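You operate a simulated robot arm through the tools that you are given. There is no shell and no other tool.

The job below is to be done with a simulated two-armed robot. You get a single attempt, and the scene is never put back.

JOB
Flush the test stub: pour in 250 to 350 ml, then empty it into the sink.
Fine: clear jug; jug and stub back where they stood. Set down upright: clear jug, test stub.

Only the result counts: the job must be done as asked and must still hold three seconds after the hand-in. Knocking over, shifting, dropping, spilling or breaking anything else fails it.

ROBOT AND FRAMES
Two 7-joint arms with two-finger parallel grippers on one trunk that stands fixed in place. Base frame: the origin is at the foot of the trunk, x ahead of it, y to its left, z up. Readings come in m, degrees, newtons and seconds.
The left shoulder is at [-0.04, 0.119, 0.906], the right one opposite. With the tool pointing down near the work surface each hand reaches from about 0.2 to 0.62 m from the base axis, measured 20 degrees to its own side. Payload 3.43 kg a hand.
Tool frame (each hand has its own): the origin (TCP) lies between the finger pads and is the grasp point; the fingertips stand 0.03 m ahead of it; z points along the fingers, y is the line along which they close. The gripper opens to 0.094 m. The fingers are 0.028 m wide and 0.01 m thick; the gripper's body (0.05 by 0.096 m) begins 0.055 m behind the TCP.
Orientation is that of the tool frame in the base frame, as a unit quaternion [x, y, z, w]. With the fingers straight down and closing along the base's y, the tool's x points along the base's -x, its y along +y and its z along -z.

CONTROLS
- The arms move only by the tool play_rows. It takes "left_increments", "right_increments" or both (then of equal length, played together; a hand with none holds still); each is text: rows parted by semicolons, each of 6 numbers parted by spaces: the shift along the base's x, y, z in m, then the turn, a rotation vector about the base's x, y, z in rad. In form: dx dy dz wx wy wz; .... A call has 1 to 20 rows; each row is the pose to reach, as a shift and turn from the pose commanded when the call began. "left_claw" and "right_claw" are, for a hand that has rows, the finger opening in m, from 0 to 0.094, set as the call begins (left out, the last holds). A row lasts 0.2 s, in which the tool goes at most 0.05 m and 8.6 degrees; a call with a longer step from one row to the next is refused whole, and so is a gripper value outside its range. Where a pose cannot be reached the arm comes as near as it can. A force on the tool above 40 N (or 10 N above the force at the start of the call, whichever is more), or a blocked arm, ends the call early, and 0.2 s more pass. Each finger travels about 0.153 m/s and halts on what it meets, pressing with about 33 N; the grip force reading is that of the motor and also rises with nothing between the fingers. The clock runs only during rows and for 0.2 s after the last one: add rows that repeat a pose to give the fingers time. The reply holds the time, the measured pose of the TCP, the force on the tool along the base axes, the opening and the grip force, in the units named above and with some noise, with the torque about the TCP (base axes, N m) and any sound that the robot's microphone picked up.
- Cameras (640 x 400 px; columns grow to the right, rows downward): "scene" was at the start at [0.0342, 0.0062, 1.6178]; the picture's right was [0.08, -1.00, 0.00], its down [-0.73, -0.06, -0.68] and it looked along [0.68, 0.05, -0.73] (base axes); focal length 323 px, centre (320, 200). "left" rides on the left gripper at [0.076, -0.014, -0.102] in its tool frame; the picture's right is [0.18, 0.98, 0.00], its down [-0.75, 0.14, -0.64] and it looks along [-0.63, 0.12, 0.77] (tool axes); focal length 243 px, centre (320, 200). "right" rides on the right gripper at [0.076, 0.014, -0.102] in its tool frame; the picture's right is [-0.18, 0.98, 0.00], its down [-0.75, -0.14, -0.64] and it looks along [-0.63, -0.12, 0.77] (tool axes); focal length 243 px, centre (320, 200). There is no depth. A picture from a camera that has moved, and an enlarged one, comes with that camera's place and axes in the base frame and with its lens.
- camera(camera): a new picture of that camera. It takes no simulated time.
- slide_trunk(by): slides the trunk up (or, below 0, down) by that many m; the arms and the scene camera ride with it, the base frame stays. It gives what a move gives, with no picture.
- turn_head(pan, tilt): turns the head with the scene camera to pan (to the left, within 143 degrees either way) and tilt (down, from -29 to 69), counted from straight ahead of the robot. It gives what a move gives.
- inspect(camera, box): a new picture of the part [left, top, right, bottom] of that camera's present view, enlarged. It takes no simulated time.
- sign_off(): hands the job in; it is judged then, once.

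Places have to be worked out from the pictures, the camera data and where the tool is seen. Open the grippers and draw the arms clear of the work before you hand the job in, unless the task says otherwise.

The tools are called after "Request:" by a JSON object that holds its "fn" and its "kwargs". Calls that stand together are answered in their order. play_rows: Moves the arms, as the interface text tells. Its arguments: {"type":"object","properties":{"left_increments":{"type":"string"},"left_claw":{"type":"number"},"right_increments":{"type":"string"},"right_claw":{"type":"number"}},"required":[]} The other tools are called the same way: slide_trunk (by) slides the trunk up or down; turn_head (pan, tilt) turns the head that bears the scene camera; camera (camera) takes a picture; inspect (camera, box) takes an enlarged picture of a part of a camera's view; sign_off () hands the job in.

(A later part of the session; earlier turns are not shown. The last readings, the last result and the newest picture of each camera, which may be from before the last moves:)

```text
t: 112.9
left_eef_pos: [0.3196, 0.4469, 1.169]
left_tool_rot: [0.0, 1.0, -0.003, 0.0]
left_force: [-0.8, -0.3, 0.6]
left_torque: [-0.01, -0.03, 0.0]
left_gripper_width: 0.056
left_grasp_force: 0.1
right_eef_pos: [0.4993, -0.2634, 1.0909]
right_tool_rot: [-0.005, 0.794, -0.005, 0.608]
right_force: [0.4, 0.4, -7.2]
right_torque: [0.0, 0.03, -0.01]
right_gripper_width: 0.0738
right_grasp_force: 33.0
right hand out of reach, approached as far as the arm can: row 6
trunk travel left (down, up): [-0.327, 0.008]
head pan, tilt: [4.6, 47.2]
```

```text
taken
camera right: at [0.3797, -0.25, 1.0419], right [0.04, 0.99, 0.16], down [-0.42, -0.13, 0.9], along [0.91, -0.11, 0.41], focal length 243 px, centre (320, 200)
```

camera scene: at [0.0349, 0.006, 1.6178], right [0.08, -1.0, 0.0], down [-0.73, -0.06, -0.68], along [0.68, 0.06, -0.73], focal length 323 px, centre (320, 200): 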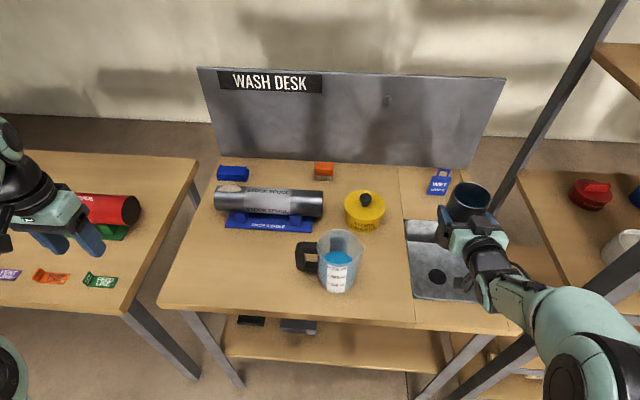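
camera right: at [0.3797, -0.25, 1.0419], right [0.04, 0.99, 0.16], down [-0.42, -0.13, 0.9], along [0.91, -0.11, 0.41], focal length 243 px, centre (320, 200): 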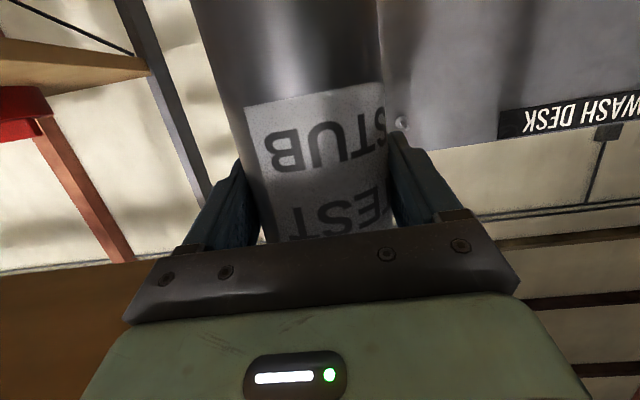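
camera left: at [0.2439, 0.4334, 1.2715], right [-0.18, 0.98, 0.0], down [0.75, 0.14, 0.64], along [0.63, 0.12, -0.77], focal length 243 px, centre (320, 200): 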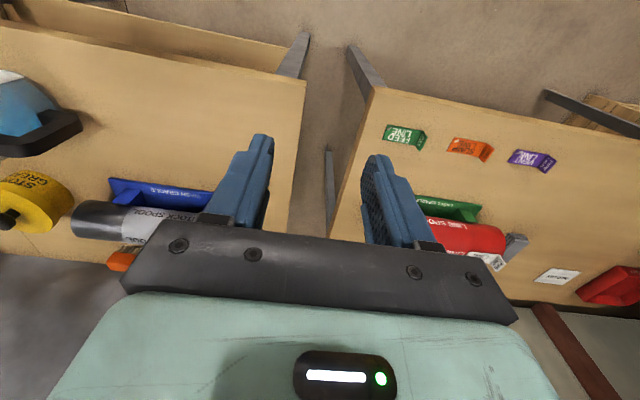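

The stub is upright again and the grip is sound. I shift to about (0.52, -0.34, 1.05) and roll about the hand's own axis, mouth toward +y, to 55° first.

Request:
{"fn": "play_rows", "kwargs": {"right_increments": "0.005 -0.02 -0.01 0 0 0; 0.01 -0.04 -0.02 0 0 0; 0.015 -0.06 -0.03 0 0 0; 0.02 -0.077 -0.04 0 0 0; 0.02 -0.077 -0.04 0 0 0"}}

Request:
{"fn": "play_rows", "kwargs": {"right_increments": "0 0 0 -0.0966 0 0.0259; 0 0 0 -0.1932 0 0.0518; 0 0 0 -0.2898 0 0.0777; 0 0 0 -0.3864 0 0.1036; 0 0 0 -0.483 0 0.1295; 0 0 0 -0.5796 0 0.1554; 0 0 0 -0.6762 0 0.1813; 0 0 0 -0.7728 0 0.2072; 0 0 0 -0.8694 0 0.2331; 0 0 0 -0.9274 0 0.2486; 0 0 0 -0.9274 0 0.2486"}}

Request:
{"fn": "camera", "kwargs": {"camera": "scene"}}

Request:
{"fn": "inspect", "kwargs": {"camera": "scene", "box": [390, 150, 550, 310]}}

```text
t: 114.1
left_eef_pos: [0.3193, 0.4468, 1.1698]
left_tool_rot: [0.0, 1.0, -0.002, 0.001]
left_force: [-1.0, 0.1, 0.1]
left_torque: [0.03, 0.01, 0.0]
left_gripper_width: 0.0562
left_grasp_force: 0.1
right_eef_pos: [0.5079, -0.2957, 1.0755]
right_tool_rot: [-0.006, 0.794, -0.004, 0.608]
right_force: [-0.3, 0.4, -6.4]
right_torque: [0.0, 0.05, -0.02]
right_gripper_width: 0.0741
right_grasp_force: 33.3
right hand out of reach, approached as far as the arm can: row 2, 3, 4, 5
trunk travel left (down, up): [-0.327, 0.008]
head pan, tilt: [4.6, 47.2]
```

```text
t: 116.5
left_eef_pos: [0.3188, 0.447, 1.1685]
left_tool_rot: [0.0, 1.0, -0.003, 0.0]
left_force: [-0.1, -0.8, -1.0]
left_torque: [0.0, 0.0, 0.01]
left_gripper_width: 0.0561
left_grasp_force: 0.1
right_eef_pos: [0.5094, -0.2947, 1.0757]
right_tool_rot: [-0.371, 0.701, -0.285, 0.538]
right_force: [0.7, 0.3, -7.3]
right_torque: [0.16, 0.08, -0.02]
right_gripper_width: 0.0737
right_grasp_force: 33.0
trunk travel left (down, up): [-0.327, 0.008]
head pan, tilt: [4.6, 47.2]
```

```text
taken
camera scene: at [0.0348, 0.0058, 1.6178], right [0.08, -1.0, 0.0], down [-0.73, -0.06, -0.68], along [0.68, 0.06, -0.73], focal length 323 px, centre (320, 200)
```

scene: 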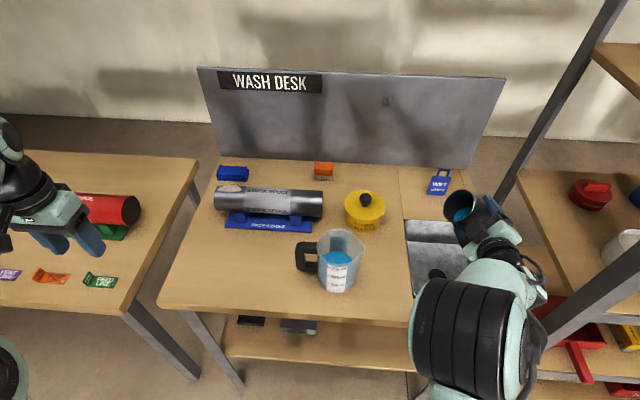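

```text
2.50 times, centred on (470, 230) of scene
camera zoom: at [0.0348, 0.0058, 1.6178], right [0.08, -1.0, 0.0], down [-0.73, -0.06, -0.68], along [0.68, 0.06, -0.73], focal length 808 px, centre (-55, 125)
```

zoom: 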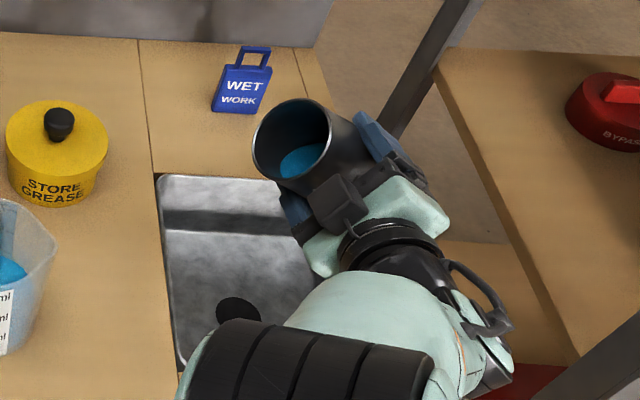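

The roll works cleanly with no drift. The lip will be about 3 cm inside the sink's left edge, and I try to move another 3.5 cm to the right for margin.

Request:
{"fn": "play_rows", "kwargs": {"right_increments": "0 -0.012 0 0 0 0; 0 -0.024 0 0 0 0; 0 -0.035 0 0 0 0; 0 -0.035 0 0 0 0"}}

Request:
{"fn": "inspect", "kwargs": {"camera": "scene", "box": [390, 150, 550, 310]}}

```text
t: 117.5
left_eef_pos: [0.319, 0.4468, 1.169]
left_tool_rot: [0.0, 1.0, -0.002, 0.0]
left_force: [0.1, -0.2, 0.4]
left_torque: [0.0, 0.0, -0.03]
left_gripper_width: 0.0561
left_grasp_force: 0.0
right_eef_pos: [0.5116, -0.3024, 1.0816]
right_tool_rot: [-0.372, 0.701, -0.285, 0.537]
right_force: [-0.8, 0.4, -6.7]
right_torque: [0.18, 0.07, 0.03]
right_gripper_width: 0.0739
right_grasp_force: 33.5
right hand out of reach, approached as far as the arm can: row 1, 2, 3, 4
trunk travel left (down, up): [-0.327, 0.008]
head pan, tilt: [4.6, 47.2]
```

```text
2.50 times, centred on (470, 230) of scene
camera zoom: at [0.0348, 0.0059, 1.6178], right [0.08, -1.0, 0.0], down [-0.73, -0.06, -0.68], along [0.68, 0.06, -0.73], focal length 808 px, centre (-55, 125)
```

zoom: 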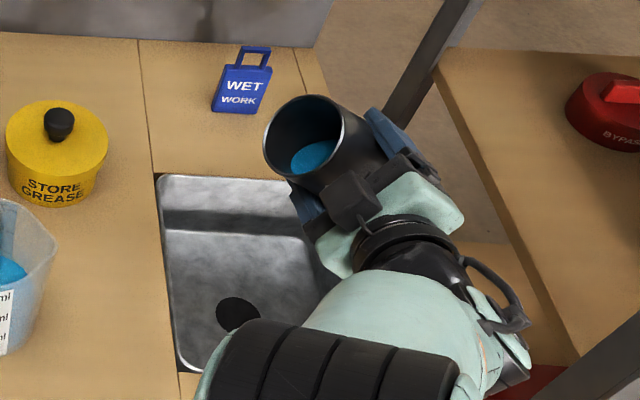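

Reach to the right is limited at this heading. I try yawing the hand about 17° to the right, which should free up the arm.

Request:
{"fn": "play_rows", "kwargs": {"right_increments": "0 -0.008 0 0 0 -0.1; 0 -0.016 0 0 0 -0.2; 0 -0.024 0 0 0 -0.3; 0 -0.03 0 0 0 -0.3; 0 -0.03 0 0 0 -0.3"}}

Request:
{"fn": "inspect", "kwargs": {"camera": "scene", "box": [390, 150, 550, 310]}}

```text
t: 118.7
left_eef_pos: [0.3195, 0.4482, 1.1699]
left_tool_rot: [0.0, 1.0, -0.003, 0.0]
left_force: [0.4, 0.0, -0.9]
left_torque: [-0.01, 0.01, 0.0]
left_gripper_width: 0.0559
left_grasp_force: 0.1
right_eef_pos: [0.5111, -0.3331, 1.0801]
right_tool_rot: [-0.263, 0.749, -0.363, 0.489]
right_force: [-0.1, 0.6, -6.1]
right_torque: [0.16, 0.04, -0.02]
right_gripper_width: 0.0741
right_grasp_force: 32.6
trunk travel left (down, up): [-0.327, 0.008]
head pan, tilt: [4.6, 47.2]
```

```text
2.50 times, centred on (470, 230) of scene
camera zoom: at [0.0349, 0.0062, 1.6178], right [0.08, -1.0, 0.0], down [-0.73, -0.06, -0.68], along [0.68, 0.05, -0.73], focal length 808 px, centre (-55, 125)
```

zoom: 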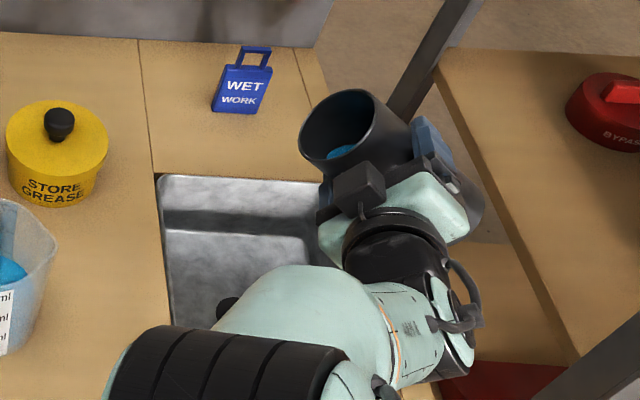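

Now the lip will travel around (0.51, -0.27 to -0.30), mid-sink. I continue rolling slowly about the hand axis to start emptying, then look.

Request:
{"fn": "play_rows", "kwargs": {"right_increments": "0 0 0 -0.0924 0.0287 0.026; 0 0 0 -0.1662 0.0516 0.0469; 0 0 0 -0.2032 0.0631 0.0573; 0 0 0 -0.2401 0.0745 0.0677; 0 0 0 -0.2771 0.086 0.0781; 0 0 0 -0.314 0.0974 0.0885; 0 0 0 -0.351 0.1089 0.099"}}

Request:
{"fn": "camera", "kwargs": {"camera": "scene"}}

Request:
{"fn": "inspect", "kwargs": {"camera": "scene", "box": [390, 150, 550, 310]}}

```text
t: 120.3
left_eef_pos: [0.3198, 0.4462, 1.1693]
left_tool_rot: [0.0, 1.0, -0.003, -0.001]
left_force: [-0.4, 0.3, 0.1]
left_torque: [0.0, -0.02, 0.03]
left_gripper_width: 0.0561
left_grasp_force: 0.1
right_eef_pos: [0.5108, -0.3334, 1.0811]
right_tool_rot: [-0.4, 0.685, -0.448, 0.412]
right_force: [0.8, -0.3, -5.7]
right_torque: [0.16, 0.05, -0.02]
right_gripper_width: 0.0739
right_grasp_force: 33.2
trunk travel left (down, up): [-0.327, 0.008]
head pan, tilt: [4.6, 47.2]
```

```text
taken
camera scene: at [0.0348, 0.0059, 1.6178], right [0.08, -1.0, 0.0], down [-0.73, -0.06, -0.68], along [0.68, 0.06, -0.73], focal length 323 px, centre (320, 200)
```

scene: 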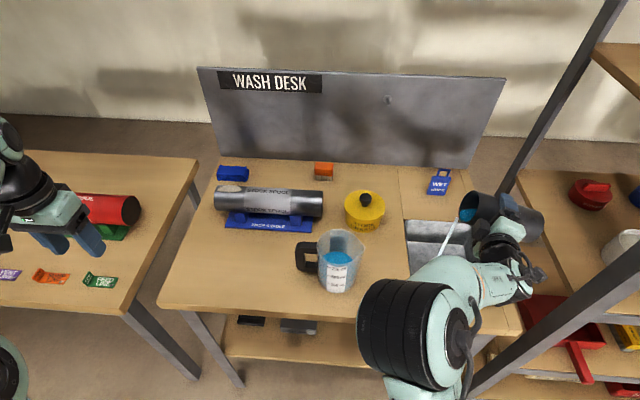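

```text
2.50 times, centred on (470, 230) of scene
camera zoom: at [0.0348, 0.0059, 1.6178], right [0.08, -1.0, 0.0], down [-0.73, -0.06, -0.68], along [0.68, 0.06, -0.73], focal length 808 px, centre (-55, 125)
```

zoom: 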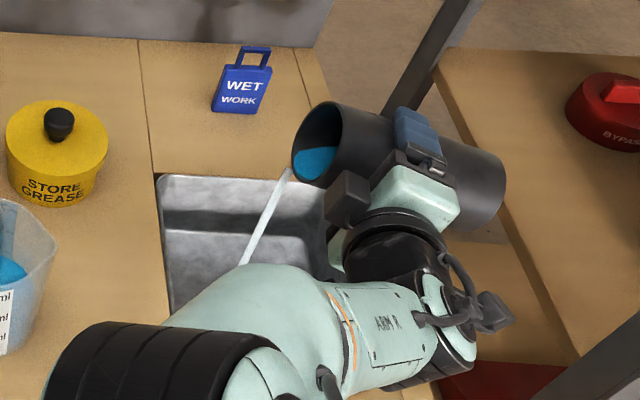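

The stream goes cleanly into the sink. I keep rolling slowly past horizontal to empty the stub.

Request:
{"fn": "play_rows", "kwargs": {"right_increments": "0 0 0 -0.0462 0.0143 0.013; 0 0 0 -0.0924 0.0287 0.026; 0 0 0 -0.1385 0.043 0.0391; 0 0 0 -0.1847 0.0573 0.0521; 0 0 0 -0.2309 0.0717 0.0651; 0 0 0 -0.2771 0.086 0.0781; 0 0 0 -0.3233 0.1003 0.0911; 0 0 0 -0.3694 0.1146 0.1042"}}

Request:
{"fn": "inspect", "kwargs": {"camera": "scene", "box": [390, 150, 550, 310]}}

Request:
{"fn": "camera", "kwargs": {"camera": "right"}}

```text
t: 122.1
left_eef_pos: [0.3193, 0.4465, 1.1688]
left_tool_rot: [0.0, 1.0, -0.003, 0.0]
left_force: [-0.7, 1.0, -0.6]
left_torque: [-0.04, 0.0, 0.01]
left_gripper_width: 0.0562
left_grasp_force: 0.0
right_eef_pos: [0.5098, -0.333, 1.0804]
right_tool_rot: [-0.528, 0.592, -0.521, 0.315]
right_force: [0.6, 0.2, -4.6]
right_torque: [0.16, 0.02, -0.01]
right_gripper_width: 0.0737
right_grasp_force: 32.8
trunk travel left (down, up): [-0.327, 0.008]
head pan, tilt: [4.6, 47.2]
```

```text
2.50 times, centred on (470, 230) of scene
camera zoom: at [0.0346, 0.006, 1.6178], right [0.08, -1.0, 0.0], down [-0.73, -0.06, -0.68], along [0.68, 0.06, -0.73], focal length 808 px, centre (-55, 125)
```

zoom: 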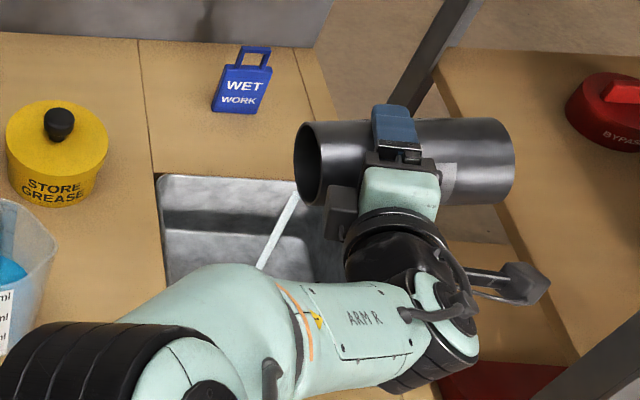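

```text
taken
camera right: at [0.3922, -0.3797, 1.1072], right [-0.25, 0.08, -0.97], down [-0.37, 0.92, 0.17], along [0.9, 0.39, -0.2], focal length 243 px, centre (320, 200)
```

right: 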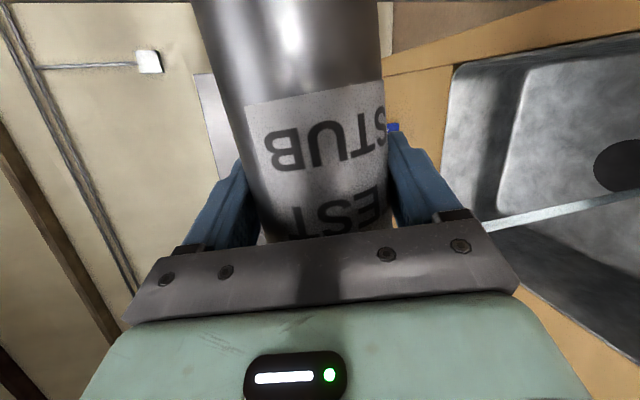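

Still draining into the sink. I continue to about 110° and hold until it is empty.

Request:
{"fn": "play_rows", "kwargs": {"right_increments": "0 0 0 -0.0462 0.0143 0.013; 0 0 0 -0.0924 0.0287 0.026; 0 0 0 -0.1385 0.043 0.0391; 0 0 0 -0.1847 0.0573 0.0521; 0 0 0 -0.2309 0.0717 0.0651; 0 0 0 -0.2771 0.086 0.0781; 0 0 0 -0.3233 0.1003 0.0911; 0 0 0 -0.3233 0.1003 0.0911; 0 0 0 -0.3233 0.1003 0.0911; 0 0 0 -0.3233 0.1003 0.0911"}}

Request:
{"fn": "camera", "kwargs": {"camera": "scene"}}

Request:
{"fn": "inspect", "kwargs": {"camera": "scene", "box": [390, 150, 550, 310]}}

Request:
{"fn": "camera", "kwargs": {"camera": "right"}}

```text
t: 124.3
left_eef_pos: [0.3193, 0.4466, 1.1693]
left_tool_rot: [0.001, 1.0, -0.003, 0.0]
left_force: [0.2, -0.4, -0.5]
left_torque: [0.02, 0.02, 0.01]
left_gripper_width: 0.0561
left_grasp_force: 0.0
right_eef_pos: [0.5104, -0.333, 1.0812]
right_tool_rot: [0.623, -0.492, 0.567, -0.218]
right_force: [-0.2, 0.0, -4.1]
right_torque: [0.14, 0.07, 0.01]
right_gripper_width: 0.074
right_grasp_force: 32.7
trunk travel left (down, up): [-0.327, 0.008]
head pan, tilt: [4.6, 47.2]
```

```text
taken
camera scene: at [0.0346, 0.0059, 1.6178], right [0.08, -1.0, 0.0], down [-0.73, -0.06, -0.68], along [0.68, 0.06, -0.73], focal length 323 px, centre (320, 200)
```

scene: 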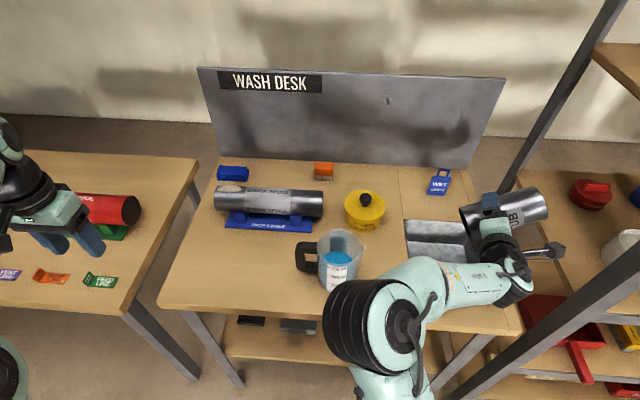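

```text
2.50 times, centred on (470, 230) of scene
camera zoom: at [0.0346, 0.0059, 1.6178], right [0.08, -1.0, 0.0], down [-0.73, -0.06, -0.68], along [0.68, 0.06, -0.73], focal length 808 px, centre (-55, 125)
```

zoom: 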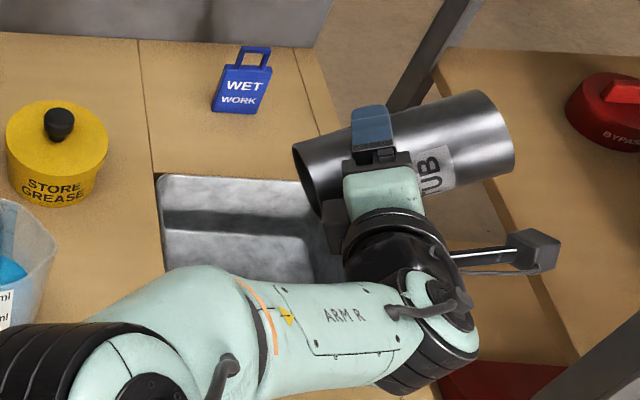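

```text
taken
camera right: at [0.4001, -0.3769, 1.1326], right [-0.34, -0.26, -0.91], down [-0.45, 0.89, -0.09], along [0.83, 0.37, -0.41], focal length 243 px, centre (320, 200)
```

right: 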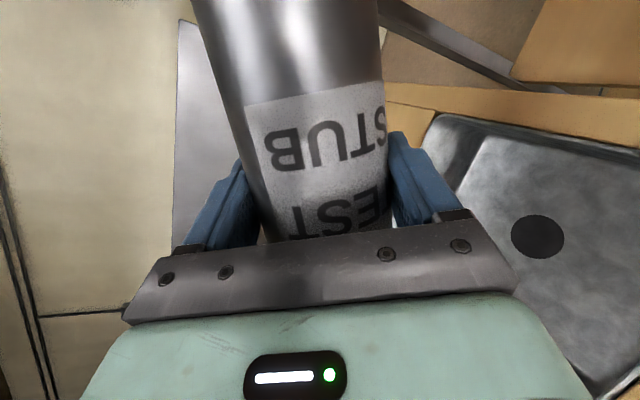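

The stream has stopped and the weight has fallen by about 2.9 N, so the stub is empty. I roll it back upright over the sink.

Request:
{"fn": "play_rows", "kwargs": {"right_increments": "0 0 0 0 0 0; 0 0 0 0.1287 -0.0399 -0.0363; 0 0 0 0.2573 -0.0798 -0.0725; 0 0 0 0.386 -0.1198 -0.1088; 0 0 0 0.5146 -0.1597 -0.1451; 0 0 0 0.6433 -0.1996 -0.1814; 0 0 0 0.772 -0.2395 -0.2176; 0 0 0 0.9006 -0.2795 -0.2539; 0 0 0 1.0293 -0.3194 -0.2902; 0 0 0 1.158 -0.3593 -0.3265; 0 0 0 1.2866 -0.3992 -0.3627; 0 0 0 1.4153 -0.4392 -0.399; 0 0 0 1.5439 -0.4791 -0.4353; 0 0 0 1.6726 -0.519 -0.4716; 0 0 0 1.8013 -0.5589 -0.5078; 0 0 0 1.9299 -0.5989 -0.5441; 0 0 0 1.9299 -0.5989 -0.5441"}}

Request:
{"fn": "camera", "kwargs": {"camera": "scene"}}

Request:
{"fn": "inspect", "kwargs": {"camera": "scene", "box": [390, 150, 550, 310]}}

```text
t: 127.9
left_eef_pos: [0.3194, 0.4461, 1.1705]
left_tool_rot: [0.0, 1.0, -0.003, 0.0]
left_force: [-0.2, -0.2, 1.5]
left_torque: [0.03, 0.02, 0.01]
left_gripper_width: 0.0559
left_grasp_force: 0.1
right_eef_pos: [0.5107, -0.3333, 1.0799]
right_tool_rot: [0.114, 0.786, -0.094, 0.6]
right_force: [-0.1, 1.1, -4.3]
right_torque: [0.05, 0.02, 0.0]
right_gripper_width: 0.0736
right_grasp_force: 32.5
trunk travel left (down, up): [-0.327, 0.008]
head pan, tilt: [4.6, 47.2]
```

```text
taken
camera scene: at [0.0346, 0.0059, 1.6178], right [0.08, -1.0, 0.0], down [-0.73, -0.06, -0.68], along [0.68, 0.06, -0.73], focal length 323 px, centre (320, 200)
```

scene: 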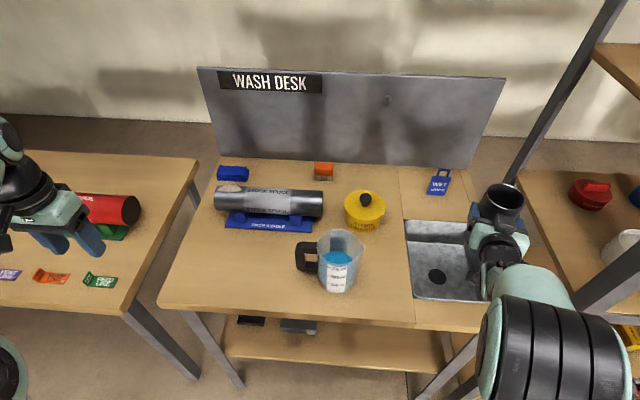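

```text
2.50 times, centred on (470, 230) of scene
camera zoom: at [0.0346, 0.0059, 1.6178], right [0.08, -1.0, 0.0], down [-0.73, -0.06, -0.68], along [0.68, 0.06, -0.73], focal length 808 px, centre (-55, 125)
```

zoom: 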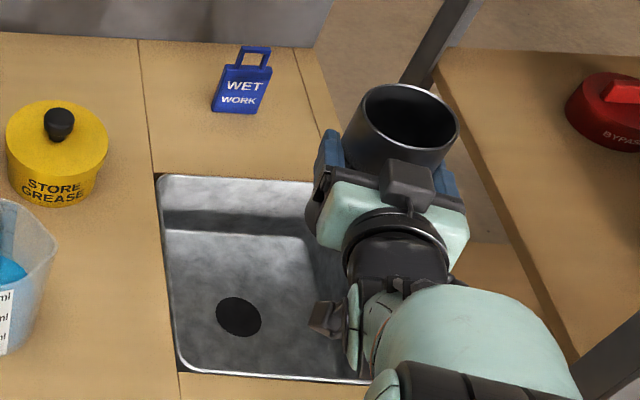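

The stub is upright and empty. I raise it and carry it back across to its place, turning back to the grasp heading of 40°.

Request:
{"fn": "play_rows", "kwargs": {"right_increments": "0 0 0.025 0 0 0; 0 0.005 0.05 0 0 0; 0 0.02 0.072 0 0 0.02; -0.002 0.05 0.072 0 0 0.07; -0.005 0.09 0.072 0 0 0.14; -0.008 0.13 0.072 0 0 0.21; -0.012 0.17 0.072 0 0 0.28; -0.016 0.21 0.072 0 0 0.35; -0.02 0.25 0.072 0 0 0.42; -0.024 0.29 0.072 0 0 0.49; -0.028 0.33 0.072 0 0 0.56; -0.032 0.37 0.072 0 0 0.63; -0.036 0.41 0.072 0 0 0.7; -0.04 0.45 0.072 0 0 0.77; -0.043 0.49 0.072 0 0 0.84; -0.046 0.525 0.072 0 0 0.91; -0.048 0.555 0.072 0 0 0.96; -0.0482 0.578 0.072 0 0 0.998; -0.0482 0.578 0.072 0 0 0.998; -0.0482 0.578 0.072 0 0 0.998"}}

Request:
{"fn": "camera", "kwargs": {"camera": "scene"}}

Request:
{"fn": "camera", "kwargs": {"camera": "right"}}

```text
t: 132.1
left_eef_pos: [0.3195, 0.4469, 1.1694]
left_tool_rot: [-0.001, 1.0, -0.004, -0.001]
left_force: [0.0, -0.1, 0.8]
left_torque: [0.05, 0.01, 0.0]
left_gripper_width: 0.0561
left_grasp_force: 0.0
right_eef_pos: [0.4623, 0.2454, 1.1533]
right_tool_rot: [-0.276, 0.744, 0.204, 0.574]
right_force: [0.5, -0.2, -3.9]
right_torque: [-0.02, 0.04, -0.01]
right_gripper_width: 0.0736
right_grasp_force: 32.6
trunk travel left (down, up): [-0.327, 0.008]
head pan, tilt: [4.6, 47.2]
```

```text
taken
camera scene: at [0.0346, 0.0066, 1.6178], right [0.08, -1.0, 0.0], down [-0.73, -0.06, -0.68], along [0.68, 0.05, -0.73], focal length 323 px, centre (320, 200)
```

scene: 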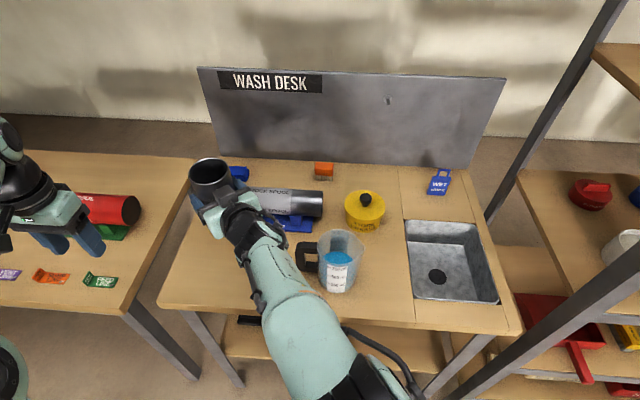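

```text
taken
camera right: at [0.3606, 0.1778, 1.1055], right [-0.6, 0.78, 0.16], down [-0.24, -0.37, 0.9], along [0.76, 0.5, 0.41], focal length 243 px, centre (320, 200)
```

right: 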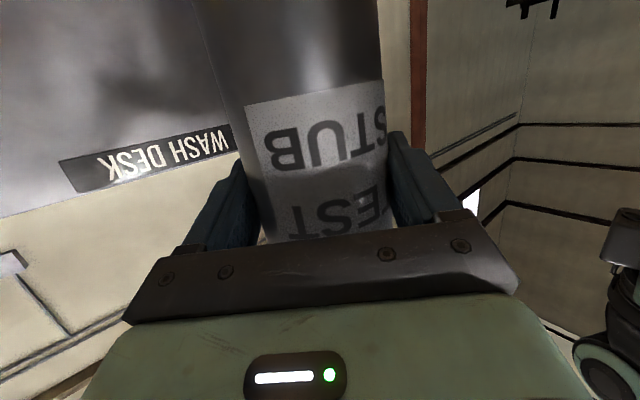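

The stub is back above its place. The wrist view suggests it has crept toward the fingertips during the handling, so I measure its position before setting it down.

Request:
{"fn": "inspect", "kwargs": {"camera": "scene", "box": [170, 145, 290, 245]}}

Request:
{"fn": "camera", "kwargs": {"camera": "left"}}

Request:
{"fn": "inspect", "kwargs": {"camera": "left", "box": [60, 130, 300, 290]}}

```text
4.00 times, centred on (230, 195) of scene
camera zoom: at [0.0346, 0.0066, 1.6178], right [0.08, -1.0, 0.0], down [-0.73, -0.06, -0.68], along [0.68, 0.05, -0.73], focal length 1293 px, centre (680, 220)
```

zoom: 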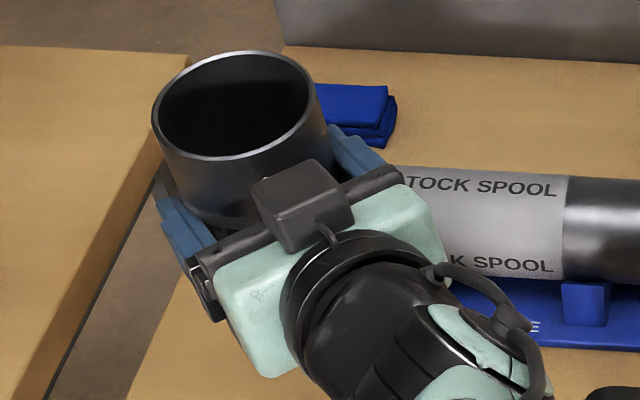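

```text
taken
camera left: at [0.2437, 0.4341, 1.2713], right [-0.18, 0.98, 0.0], down [0.75, 0.14, 0.64], along [0.63, 0.11, -0.77], focal length 243 px, centre (320, 200)
```

left: 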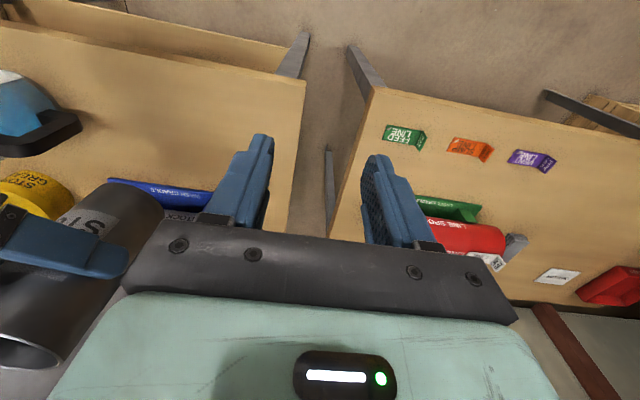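

```text
2.50 times, centred on (180, 210) of left
camera zoom: at [0.2437, 0.4341, 1.2713], right [-0.18, 0.98, 0.0], down [0.75, 0.14, 0.64], along [0.63, 0.11, -0.77], focal length 606 px, centre (670, 175)
```

zoom: 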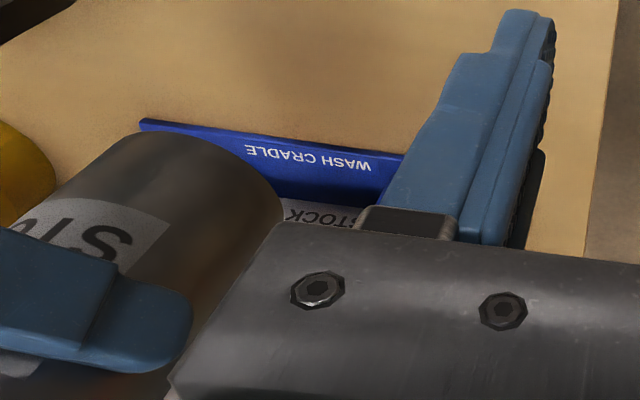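

I zoom in on the wrist view, to work out the stub's exact offset and lean in the grip from its silhouette lines.

Request:
{"fn": "inspect", "kwargs": {"camera": "right", "box": [160, 0, 480, 250]}}

```text
1.60 times, centred on (320, 125) of right
camera zoom: at [0.3606, 0.1778, 1.1055], right [-0.6, 0.78, 0.16], down [-0.24, -0.37, 0.9], along [0.76, 0.5, 0.41], focal length 388 px, centre (320, 320)
```

zoom: 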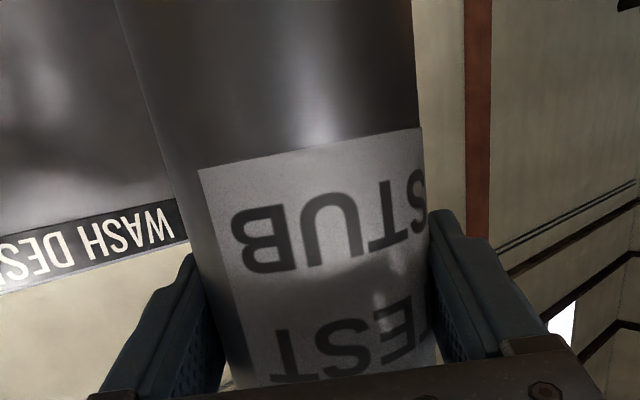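

The stub is straight in the hand but has slid about 1 cm toward the fingertips, and about 2 mm down. I correct for this and lower to about 1 cm above the desk.

Request:
{"fn": "play_rows", "kwargs": {"right_increments": "-0.003 -0.0024 -0.02 0.005 0.0044 -0.0015; -0.006 -0.0048 -0.05 0.01 0.0088 -0.003; -0.0063 -0.0048 -0.085 0.01 0.0088 -0.003; -0.0063 -0.0048 -0.12 0.01 0.0088 -0.003; -0.0063 -0.0048 -0.15 0.01 0.0088 -0.003; -0.0063 -0.0048 -0.172 0.01 0.0088 -0.003; -0.0063 -0.0048 -0.172 0.01 0.0088 -0.003; -0.0063 -0.0048 -0.172 0.01 0.0088 -0.003"}}

Request:
{"fn": "inspect", "kwargs": {"camera": "scene", "box": [200, 205, 296, 285]}}

Request:
{"fn": "inspect", "kwargs": {"camera": "left", "box": [60, 80, 300, 240]}}

```text
t: 133.9
left_eef_pos: [0.3193, 0.4473, 1.1702]
left_tool_rot: [0.0, 1.0, -0.003, -0.001]
left_force: [-0.4, 0.1, -1.1]
left_torque: [0.01, 0.01, 0.02]
left_gripper_width: 0.0562
left_grasp_force: 0.0
right_eef_pos: [0.4547, 0.24, 0.9803]
right_tool_rot: [-0.271, 0.746, 0.208, 0.571]
right_force: [-0.7, 0.0, -5.4]
right_torque: [-0.06, 0.03, 0.01]
right_gripper_width: 0.0738
right_grasp_force: 33.0
trunk travel left (down, up): [-0.327, 0.008]
head pan, tilt: [4.6, 47.2]
```

```text
5.00 times, centred on (248, 245) of scene
camera zoom: at [0.0346, 0.0065, 1.6178], right [0.08, -1.0, 0.0], down [-0.73, -0.06, -0.68], along [0.68, 0.05, -0.73], focal length 1617 px, centre (680, -25)
```

zoom: 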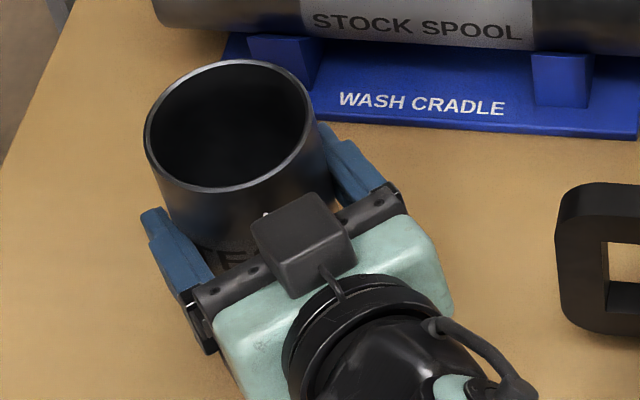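

```text
2.50 times, centred on (180, 160) of left
camera zoom: at [0.2436, 0.4341, 1.2713], right [-0.18, 0.98, 0.0], down [0.75, 0.14, 0.64], along [0.63, 0.11, -0.77], focal length 606 px, centre (670, 300)
```

zoom: 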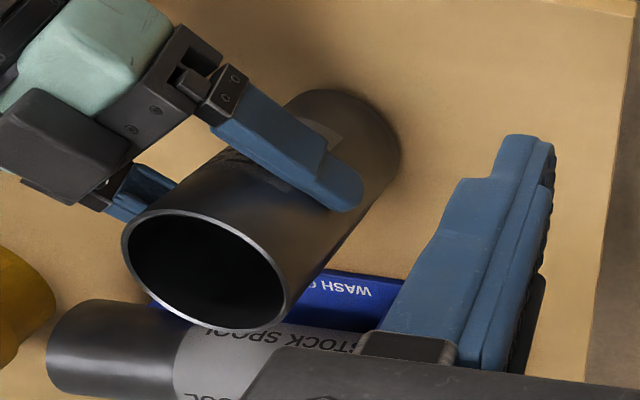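

The stub hangs about 1 cm above the desk. Comparing pixels with the original picture, I correct by (+2, +3) mm and lower gently until it touches.

Request:
{"fn": "play_rows", "kwargs": {"right_increments": "0.002 0.003 0 0 0 0; 0.002 0.003 -0.002 0 0 0; 0.002 0.003 -0.004 0 0 0; 0.002 0.003 -0.006 0 0 0; 0.002 0.003 -0.0075 0 0 0; 0.002 0.003 -0.0075 0 0 0"}}

Request:
{"fn": "play_rows", "kwargs": {"right_increments": "0 0 -0.001 0 0 0; 0 0 -0.001 0 0 0"}}

```text
t: 135.3
left_eef_pos: [0.3199, 0.4475, 1.1706]
left_tool_rot: [-0.001, 1.0, -0.003, 0.0]
left_force: [0.0, -0.2, -0.5]
left_torque: [-0.03, -0.04, 0.03]
left_gripper_width: 0.056
left_grasp_force: 0.0
right_eef_pos: [0.4571, 0.243, 0.9733]
right_tool_rot: [-0.272, 0.746, 0.208, 0.571]
right_force: [0.3, -0.2, -4.2]
right_torque: [-0.05, 0.02, 0.0]
right_gripper_width: 0.0738
right_grasp_force: 33.4
trunk travel left (down, up): [-0.327, 0.008]
head pan, tilt: [4.6, 47.2]
```

```text
t: 135.9
left_eef_pos: [0.3204, 0.4476, 1.1692]
left_tool_rot: [0.0, 1.0, -0.002, -0.001]
left_force: [0.4, -0.2, -0.1]
left_torque: [0.0, -0.03, 0.0]
left_gripper_width: 0.056
left_grasp_force: 0.1
right_eef_pos: [0.458, 0.2433, 0.9715]
right_tool_rot: [-0.272, 0.747, 0.207, 0.571]
right_force: [0.3, 0.6, -4.7]
right_torque: [-0.07, 0.01, -0.02]
right_gripper_width: 0.0737
right_grasp_force: 32.8
trunk travel left (down, up): [-0.327, 0.008]
head pan, tilt: [4.6, 47.2]
```

The stub is still hanging at 4.7 N. I lower in 1 mm steps until the weight comes off.

Request:
{"fn": "play_rows", "kwargs": {"right_increments": "0 0 -0.001 0 0 0; 0 0 -0.001 0 0 0"}}

Request:
{"fn": "play_rows", "kwargs": {"right_increments": "0 0 -0.001 0 0 0; 0 0 -0.001 0 0 0"}}

Request:
{"fn": "play_rows", "kwargs": {"right_increments": "0 0 -0.001 0 0 0; 0 0 -0.001 0 0 0"}}

```text
t: 136.5
left_eef_pos: [0.319, 0.4478, 1.17]
left_tool_rot: [0.0, 1.0, -0.003, 0.001]
left_force: [0.4, -0.9, 0.6]
left_torque: [-0.02, 0.03, 0.0]
left_gripper_width: 0.056
left_grasp_force: 0.0
right_eef_pos: [0.4572, 0.243, 0.9716]
right_tool_rot: [-0.271, 0.745, 0.208, 0.572]
right_force: [-0.4, 0.9, -3.0]
right_torque: [-0.02, 0.05, 0.02]
right_gripper_width: 0.0739
right_grasp_force: 33.1
trunk travel left (down, up): [-0.327, 0.008]
head pan, tilt: [4.6, 47.2]
```

```text
t: 137.1
left_eef_pos: [0.3188, 0.4472, 1.1694]
left_tool_rot: [0.0, 1.0, -0.003, 0.002]
left_force: [0.1, -0.1, -0.1]
left_torque: [-0.01, -0.01, -0.03]
left_gripper_width: 0.0558
left_grasp_force: 0.0
right_eef_pos: [0.4574, 0.2426, 0.9714]
right_tool_rot: [-0.271, 0.745, 0.209, 0.573]
right_force: [-2.1, -1.4, 4.9]
right_torque: [-0.27, 0.37, 0.0]
right_gripper_width: 0.0734
right_grasp_force: 33.0
trunk travel left (down, up): [-0.327, 0.008]
head pan, tilt: [4.6, 47.2]
```

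```text
t: 137.7
left_eef_pos: [0.3184, 0.4459, 1.1706]
left_tool_rot: [0.0, 1.0, -0.001, 0.0]
left_force: [0.5, -0.7, 0.6]
left_torque: [-0.02, 0.0, 0.01]
left_gripper_width: 0.056
left_grasp_force: 0.0
right_eef_pos: [0.4588, 0.2424, 0.9713]
right_tool_rot: [-0.271, 0.745, 0.208, 0.573]
right_force: [-1.8, -2.3, 13.2]
right_torque: [-0.5, 0.54, 0.05]
right_gripper_width: 0.0737
right_grasp_force: 32.7
trunk travel left (down, up): [-0.327, 0.008]
head pan, tilt: [4.6, 47.2]
```

The stub is down on the desk. I ease up 1.5 mm, check its position, then open the fingers.

Request:
{"fn": "play_rows", "kwargs": {"right_increments": "0 0 0.0015 0 0 0; 0 0 0.0015 0 0 0"}}

Request:
{"fn": "inspect", "kwargs": {"camera": "scene", "box": [200, 205, 296, 285]}}

Request:
{"fn": "inspect", "kwargs": {"camera": "left", "box": [60, 80, 300, 240]}}

```text
t: 138.3
left_eef_pos: [0.3188, 0.4463, 1.1688]
left_tool_rot: [0.0, 1.0, -0.003, 0.001]
left_force: [0.1, 0.3, 0.3]
left_torque: [0.0, 0.02, 0.04]
left_gripper_width: 0.0558
left_grasp_force: 0.0
right_eef_pos: [0.4575, 0.2435, 0.9707]
right_tool_rot: [-0.272, 0.745, 0.209, 0.572]
right_force: [4.7, 0.0, 10.6]
right_torque: [-0.26, -0.03, 0.04]
right_gripper_width: 0.0736
right_grasp_force: 33.5
trunk travel left (down, up): [-0.327, 0.008]
head pan, tilt: [4.6, 47.2]
```

```text
5.00 times, centred on (248, 245) of scene
camera zoom: at [0.034, 0.0058, 1.6178], right [0.08, -1.0, 0.0], down [-0.73, -0.06, -0.68], along [0.68, 0.06, -0.73], focal length 1617 px, centre (680, -25)
```

zoom: 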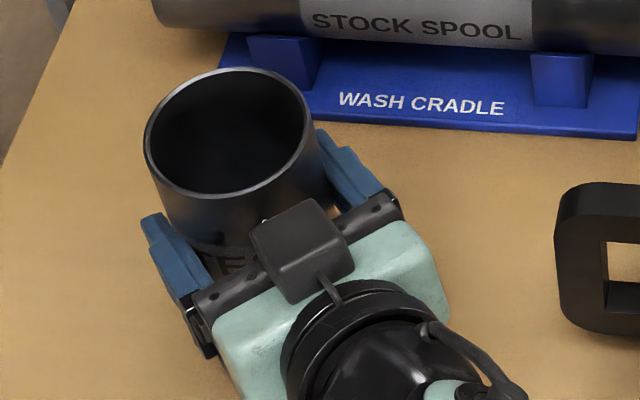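

```text
2.50 times, centred on (180, 160) of left
camera zoom: at [0.2432, 0.4335, 1.2716], right [-0.18, 0.98, 0.0], down [0.75, 0.14, 0.64], along [0.63, 0.11, -0.77], focal length 606 px, centre (670, 300)
```

zoom: 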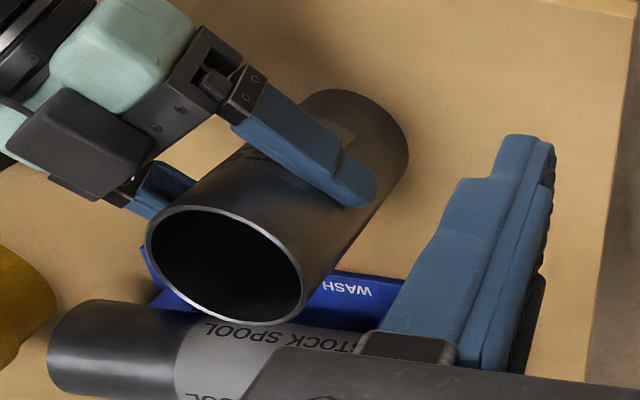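

The stub stands within about 2 mm of its original place. I relieve the remaining pressure and open the fingers.

Request:
{"fn": "play_rows", "kwargs": {"right_increments": "0 0 0.001 0 0 0; 0 0 0.001 0 0 0"}}

Request:
{"fn": "play_rows", "kwargs": {"right_increments": "0 0 0 0 0 0; 0 0 0 0 0 0; 0 0 0 0 0 0; 0 0 0 0 0 0", "right_claw": 0.094}}

Request:
{"fn": "inspect", "kwargs": {"camera": "scene", "box": [200, 205, 296, 285]}}

Request:
{"fn": "camera", "kwargs": {"camera": "right"}}

```text
t: 138.9
left_eef_pos: [0.3186, 0.4475, 1.1692]
left_tool_rot: [0.0, 1.0, -0.003, 0.0]
left_force: [0.1, -0.8, -0.3]
left_torque: [-0.01, 0.0, 0.02]
left_gripper_width: 0.0562
left_grasp_force: 0.0
right_eef_pos: [0.458, 0.2437, 0.9718]
right_tool_rot: [-0.272, 0.746, 0.208, 0.571]
right_force: [3.1, 0.7, 6.8]
right_torque: [-0.18, -0.04, 0.05]
right_gripper_width: 0.0736
right_grasp_force: 33.0
trunk travel left (down, up): [-0.327, 0.008]
head pan, tilt: [4.6, 47.2]
```

```text
t: 139.9
left_eef_pos: [0.3185, 0.4469, 1.1697]
left_tool_rot: [0.0, 1.0, -0.002, -0.001]
left_force: [0.3, -0.2, 0.2]
left_torque: [0.01, -0.01, 0.02]
left_gripper_width: 0.0558
left_grasp_force: 0.0
right_eef_pos: [0.4569, 0.243, 0.972]
right_tool_rot: [-0.271, 0.746, 0.208, 0.572]
right_force: [0.2, -0.8, -0.1]
right_torque: [-0.02, 0.0, -0.01]
right_gripper_width: 0.094
right_grasp_force: 0.1
trunk travel left (down, up): [-0.327, 0.008]
head pan, tilt: [4.6, 47.2]
```

```text
5.00 times, centred on (248, 245) of scene
camera zoom: at [0.0342, 0.0062, 1.6178], right [0.08, -1.0, 0.0], down [-0.73, -0.06, -0.68], along [0.68, 0.05, -0.73], focal length 1617 px, centre (680, -25)
```

zoom: 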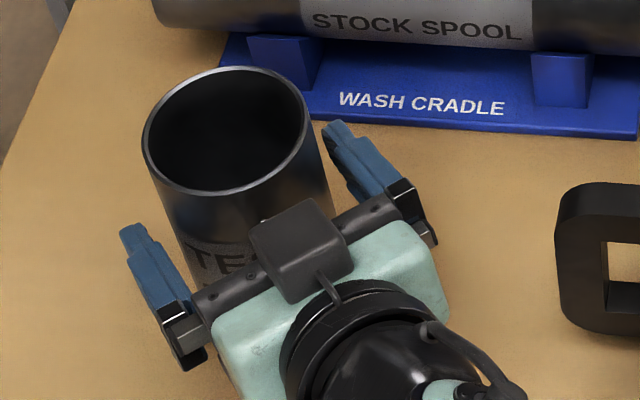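

```text
taken
camera right: at [0.3568, 0.1767, 0.9244], right [-0.59, 0.78, 0.18], down [-0.23, -0.38, 0.89], along [0.77, 0.49, 0.41], focal length 243 px, centre (320, 200)
```

right: 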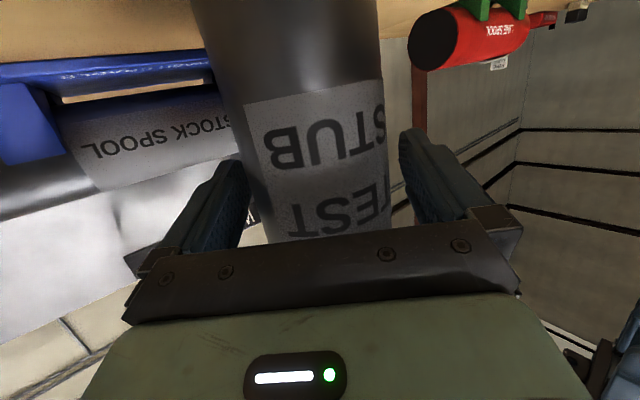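

The stub is released and standing. I shift 2 mm to re-centre the fingers around it, then withdraw straight back along the heading.

Request:
{"fn": "play_rows", "kwargs": {"right_increments": "0.0014 -0.0016 0 0 0 0; -0.0063 -0.0081 0 0 0 0; -0.0178 -0.0177 0 0 0 0; -0.0331 -0.0306 0 0 0 0; -0.0523 -0.0466 0 0 0 0; -0.0714 -0.0627 0 0 0 0; -0.0906 -0.0788 0 0 0 0; -0.0906 -0.0788 0 0 0 0"}}

Request:
{"fn": "camera", "kwargs": {"camera": "scene"}}

Request:
{"fn": "inspect", "kwargs": {"camera": "scene", "box": [200, 205, 296, 285]}}

```text
t: 141.7
left_eef_pos: [0.3186, 0.4476, 1.1695]
left_tool_rot: [-0.001, 1.0, -0.002, 0.001]
left_force: [-0.2, 0.1, -0.4]
left_torque: [-0.01, -0.02, 0.02]
left_gripper_width: 0.0563
left_grasp_force: 0.0
right_eef_pos: [0.3664, 0.1639, 0.9711]
right_tool_rot: [-0.271, 0.746, 0.208, 0.572]
right_force: [1.0, -0.3, 1.1]
right_torque: [0.02, 0.02, 0.04]
right_gripper_width: 0.094
right_grasp_force: 0.0
trunk travel left (down, up): [-0.327, 0.008]
head pan, tilt: [4.6, 47.2]
```

```text
taken
camera scene: at [0.0344, 0.0064, 1.6178], right [0.08, -1.0, 0.0], down [-0.73, -0.06, -0.68], along [0.68, 0.05, -0.73], focal length 323 px, centre (320, 200)
```

scene: 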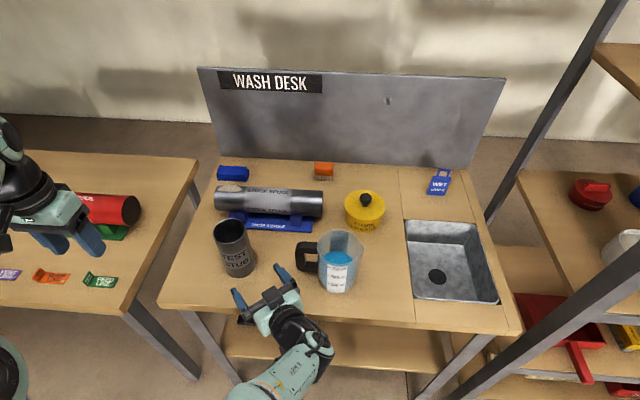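

```text
5.00 times, centred on (248, 245) of scene
camera zoom: at [0.0344, 0.0064, 1.6178], right [0.08, -1.0, 0.0], down [-0.73, -0.06, -0.68], along [0.68, 0.05, -0.73], focal length 1617 px, centre (680, -25)
```

zoom: 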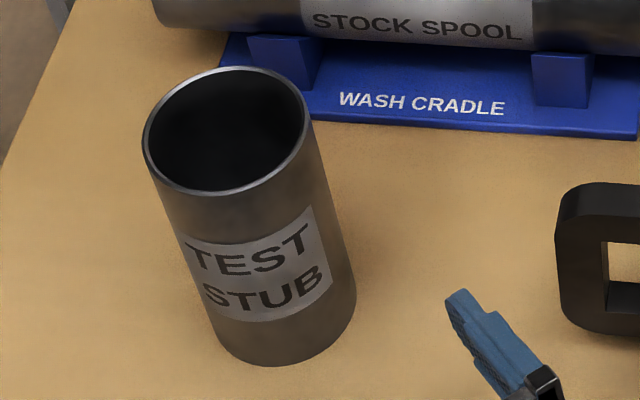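

The stub stands upright within about 3 mm of where it was, and empty. I raise the right hand and draw it away to the right, in front of and above the jug.

Request:
{"fn": "play_rows", "kwargs": {"right_increments": "-0.01 -0.005 0.03 0 0 0; -0.02 -0.01 0.06 0 0 0; -0.035 -0.02 0.09 0 0 0; -0.05 -0.04 0.11 0 0 0; -0.06 -0.08 0.12 0 0 -0.07; -0.065 -0.12 0.12 0 0 -0.15; -0.07 -0.16 0.12 0 0 -0.23; -0.07 -0.2 0.12 0 0 -0.31; -0.07 -0.24 0.12 0 0 -0.39; -0.07 -0.28 0.12 0 0 -0.47; -0.07 -0.32 0.12 0 0 -0.55; -0.07 -0.36 0.12 0 0 -0.63; -0.07 -0.4 0.12 0 0 -0.698; -0.07 -0.4 0.12 0 0 -0.698"}}

Request:
{"fn": "camera", "kwargs": {"camera": "scene"}}

```text
t: 142.7
left_eef_pos: [0.3197, 0.4467, 1.1699]
left_tool_rot: [-0.001, 1.0, -0.002, 0.0]
left_force: [-0.3, 0.2, -0.1]
left_torque: [0.0, -0.03, -0.03]
left_gripper_width: 0.0561
left_grasp_force: 0.0
right_eef_pos: [0.377, 0.0665, 1.0245]
right_tool_rot: [-0.222, 0.791, 0.126, 0.556]
right_force: [-0.1, -0.2, 0.4]
right_torque: [0.0, 0.0, 0.01]
right_gripper_width: 0.094
right_grasp_force: 0.1
trunk travel left (down, up): [-0.327, 0.008]
head pan, tilt: [4.6, 47.2]
stopped in row 4 (right hand): the arm was blocked; the commanded pose is now the measured one
```

```text
taken
camera scene: at [0.0344, 0.0061, 1.6178], right [0.08, -1.0, 0.0], down [-0.73, -0.06, -0.68], along [0.68, 0.05, -0.73], focal length 323 px, centre (320, 200)
```

scene: 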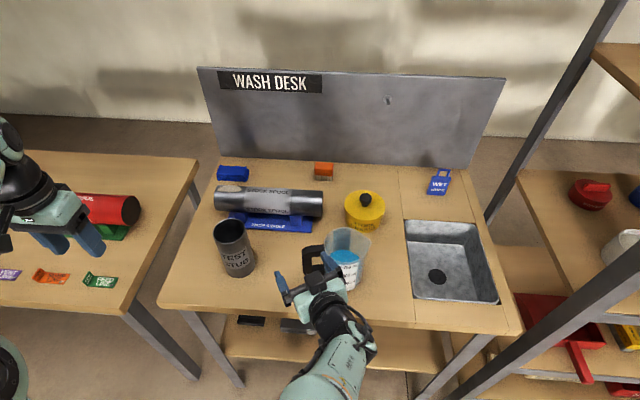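

The right arm drifted sideways and stopped near the jug. I look closely before moving anything.

Request:
{"fn": "inspect", "kwargs": {"camera": "scene", "box": [270, 215, 400, 315]}}

Request:
{"fn": "inspect", "kwargs": {"camera": "scene", "box": [285, 220, 381, 300]}}

Request:
{"fn": "camera", "kwargs": {"camera": "right"}}

Request:
{"fn": "inspect", "kwargs": {"camera": "left", "box": [0, 40, 200, 240]}}

```text
4.00 times, centred on (335, 265) of scene
camera zoom: at [0.0344, 0.0061, 1.6178], right [0.08, -1.0, 0.0], down [-0.73, -0.06, -0.68], along [0.68, 0.05, -0.73], focal length 1293 px, centre (260, -60)
```

zoom: 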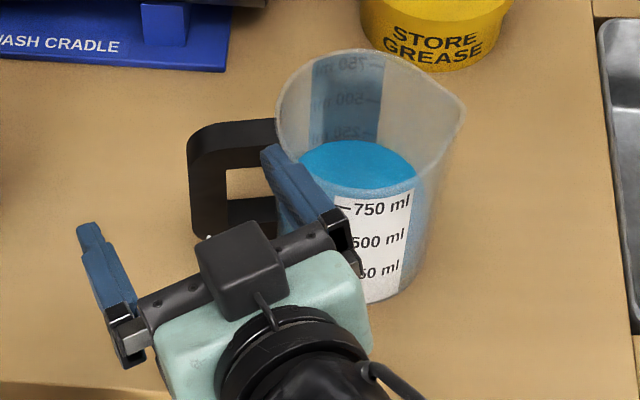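

```text
5.00 times, centred on (333, 260) of scene
camera zoom: at [0.0344, 0.0061, 1.6178], right [0.08, -1.0, 0.0], down [-0.73, -0.06, -0.68], along [0.68, 0.05, -0.73], focal length 1617 px, centre (255, -100)
```

zoom: 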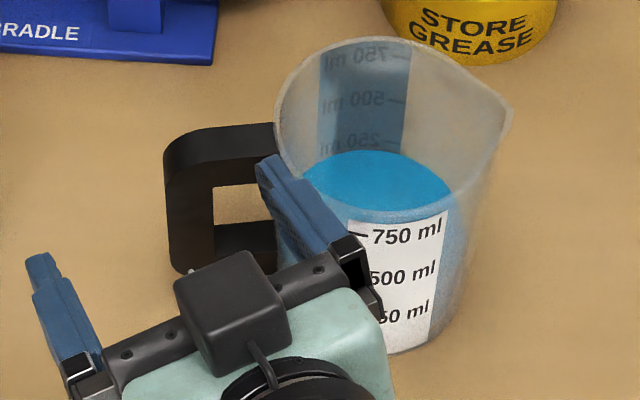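

```text
taken
camera right: at [0.2633, 0.015, 0.988], right [-0.43, 0.89, 0.13], down [-0.24, -0.25, 0.94], along [0.87, 0.37, 0.33], focal length 243 px, centre (320, 200)
```

right: 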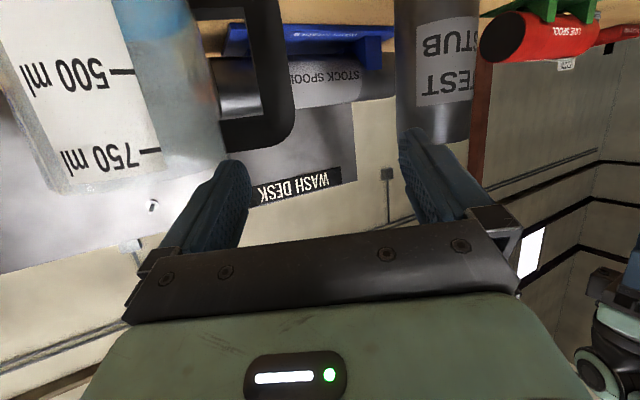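

```text
2.00 times, centred on (100, 140) of left
camera zoom: at [0.2436, 0.4337, 1.2714], right [-0.18, 0.98, 0.0], down [0.75, 0.14, 0.64], along [0.63, 0.11, -0.77], focal length 485 px, centre (760, 320)
```

zoom: 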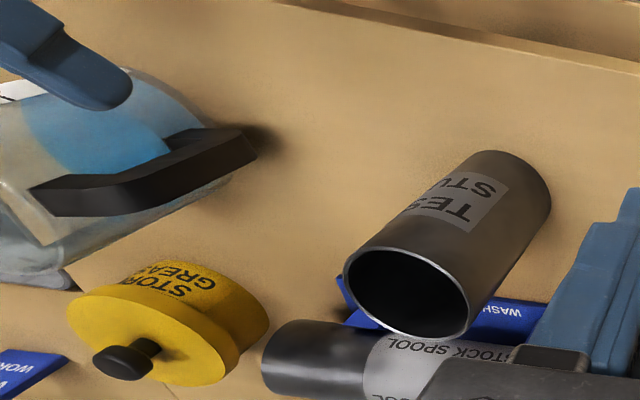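

The jug was nudged about 1.5 cm toward -y but is upright, with its contents intact. First I back the hand straight away from it in small steps.

Request:
{"fn": "play_rows", "kwargs": {"right_increments": "-0.008 0.002 0 0 0 0; -0.016 0.004 0 0 0 0"}}

Request:
{"fn": "inspect", "kwargs": {"camera": "scene", "box": [270, 215, 400, 315]}}

```text
t: 143.3
left_eef_pos: [0.3186, 0.4467, 1.1704]
left_tool_rot: [0.0, 1.0, -0.003, 0.0]
left_force: [-0.1, -0.2, -0.1]
left_torque: [0.03, 0.02, 0.03]
left_gripper_width: 0.0561
left_grasp_force: 0.1
right_eef_pos: [0.3721, 0.0526, 1.0152]
right_tool_rot: [-0.208, 0.8, 0.111, 0.552]
right_force: [0.0, 0.0, -1.3]
right_torque: [0.01, -0.01, -0.02]
right_gripper_width: 0.0941
right_grasp_force: 0.1
trunk travel left (down, up): [-0.327, 0.008]
head pan, tilt: [4.6, 47.2]
```

```text
4.00 times, centred on (335, 265) of scene
camera zoom: at [0.0342, 0.0064, 1.6178], right [0.08, -1.0, 0.0], down [-0.73, -0.06, -0.68], along [0.68, 0.05, -0.73], focal length 1293 px, centre (260, -60)
```

zoom: 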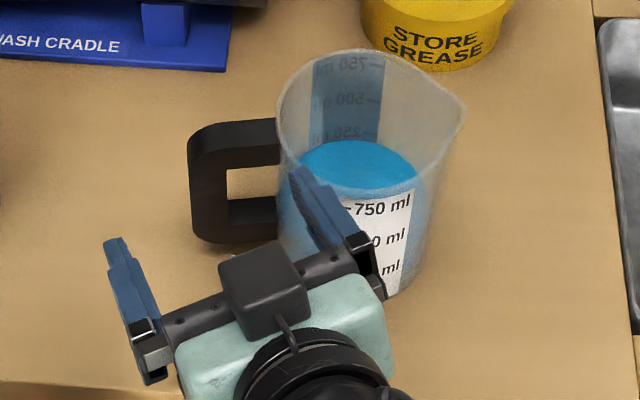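

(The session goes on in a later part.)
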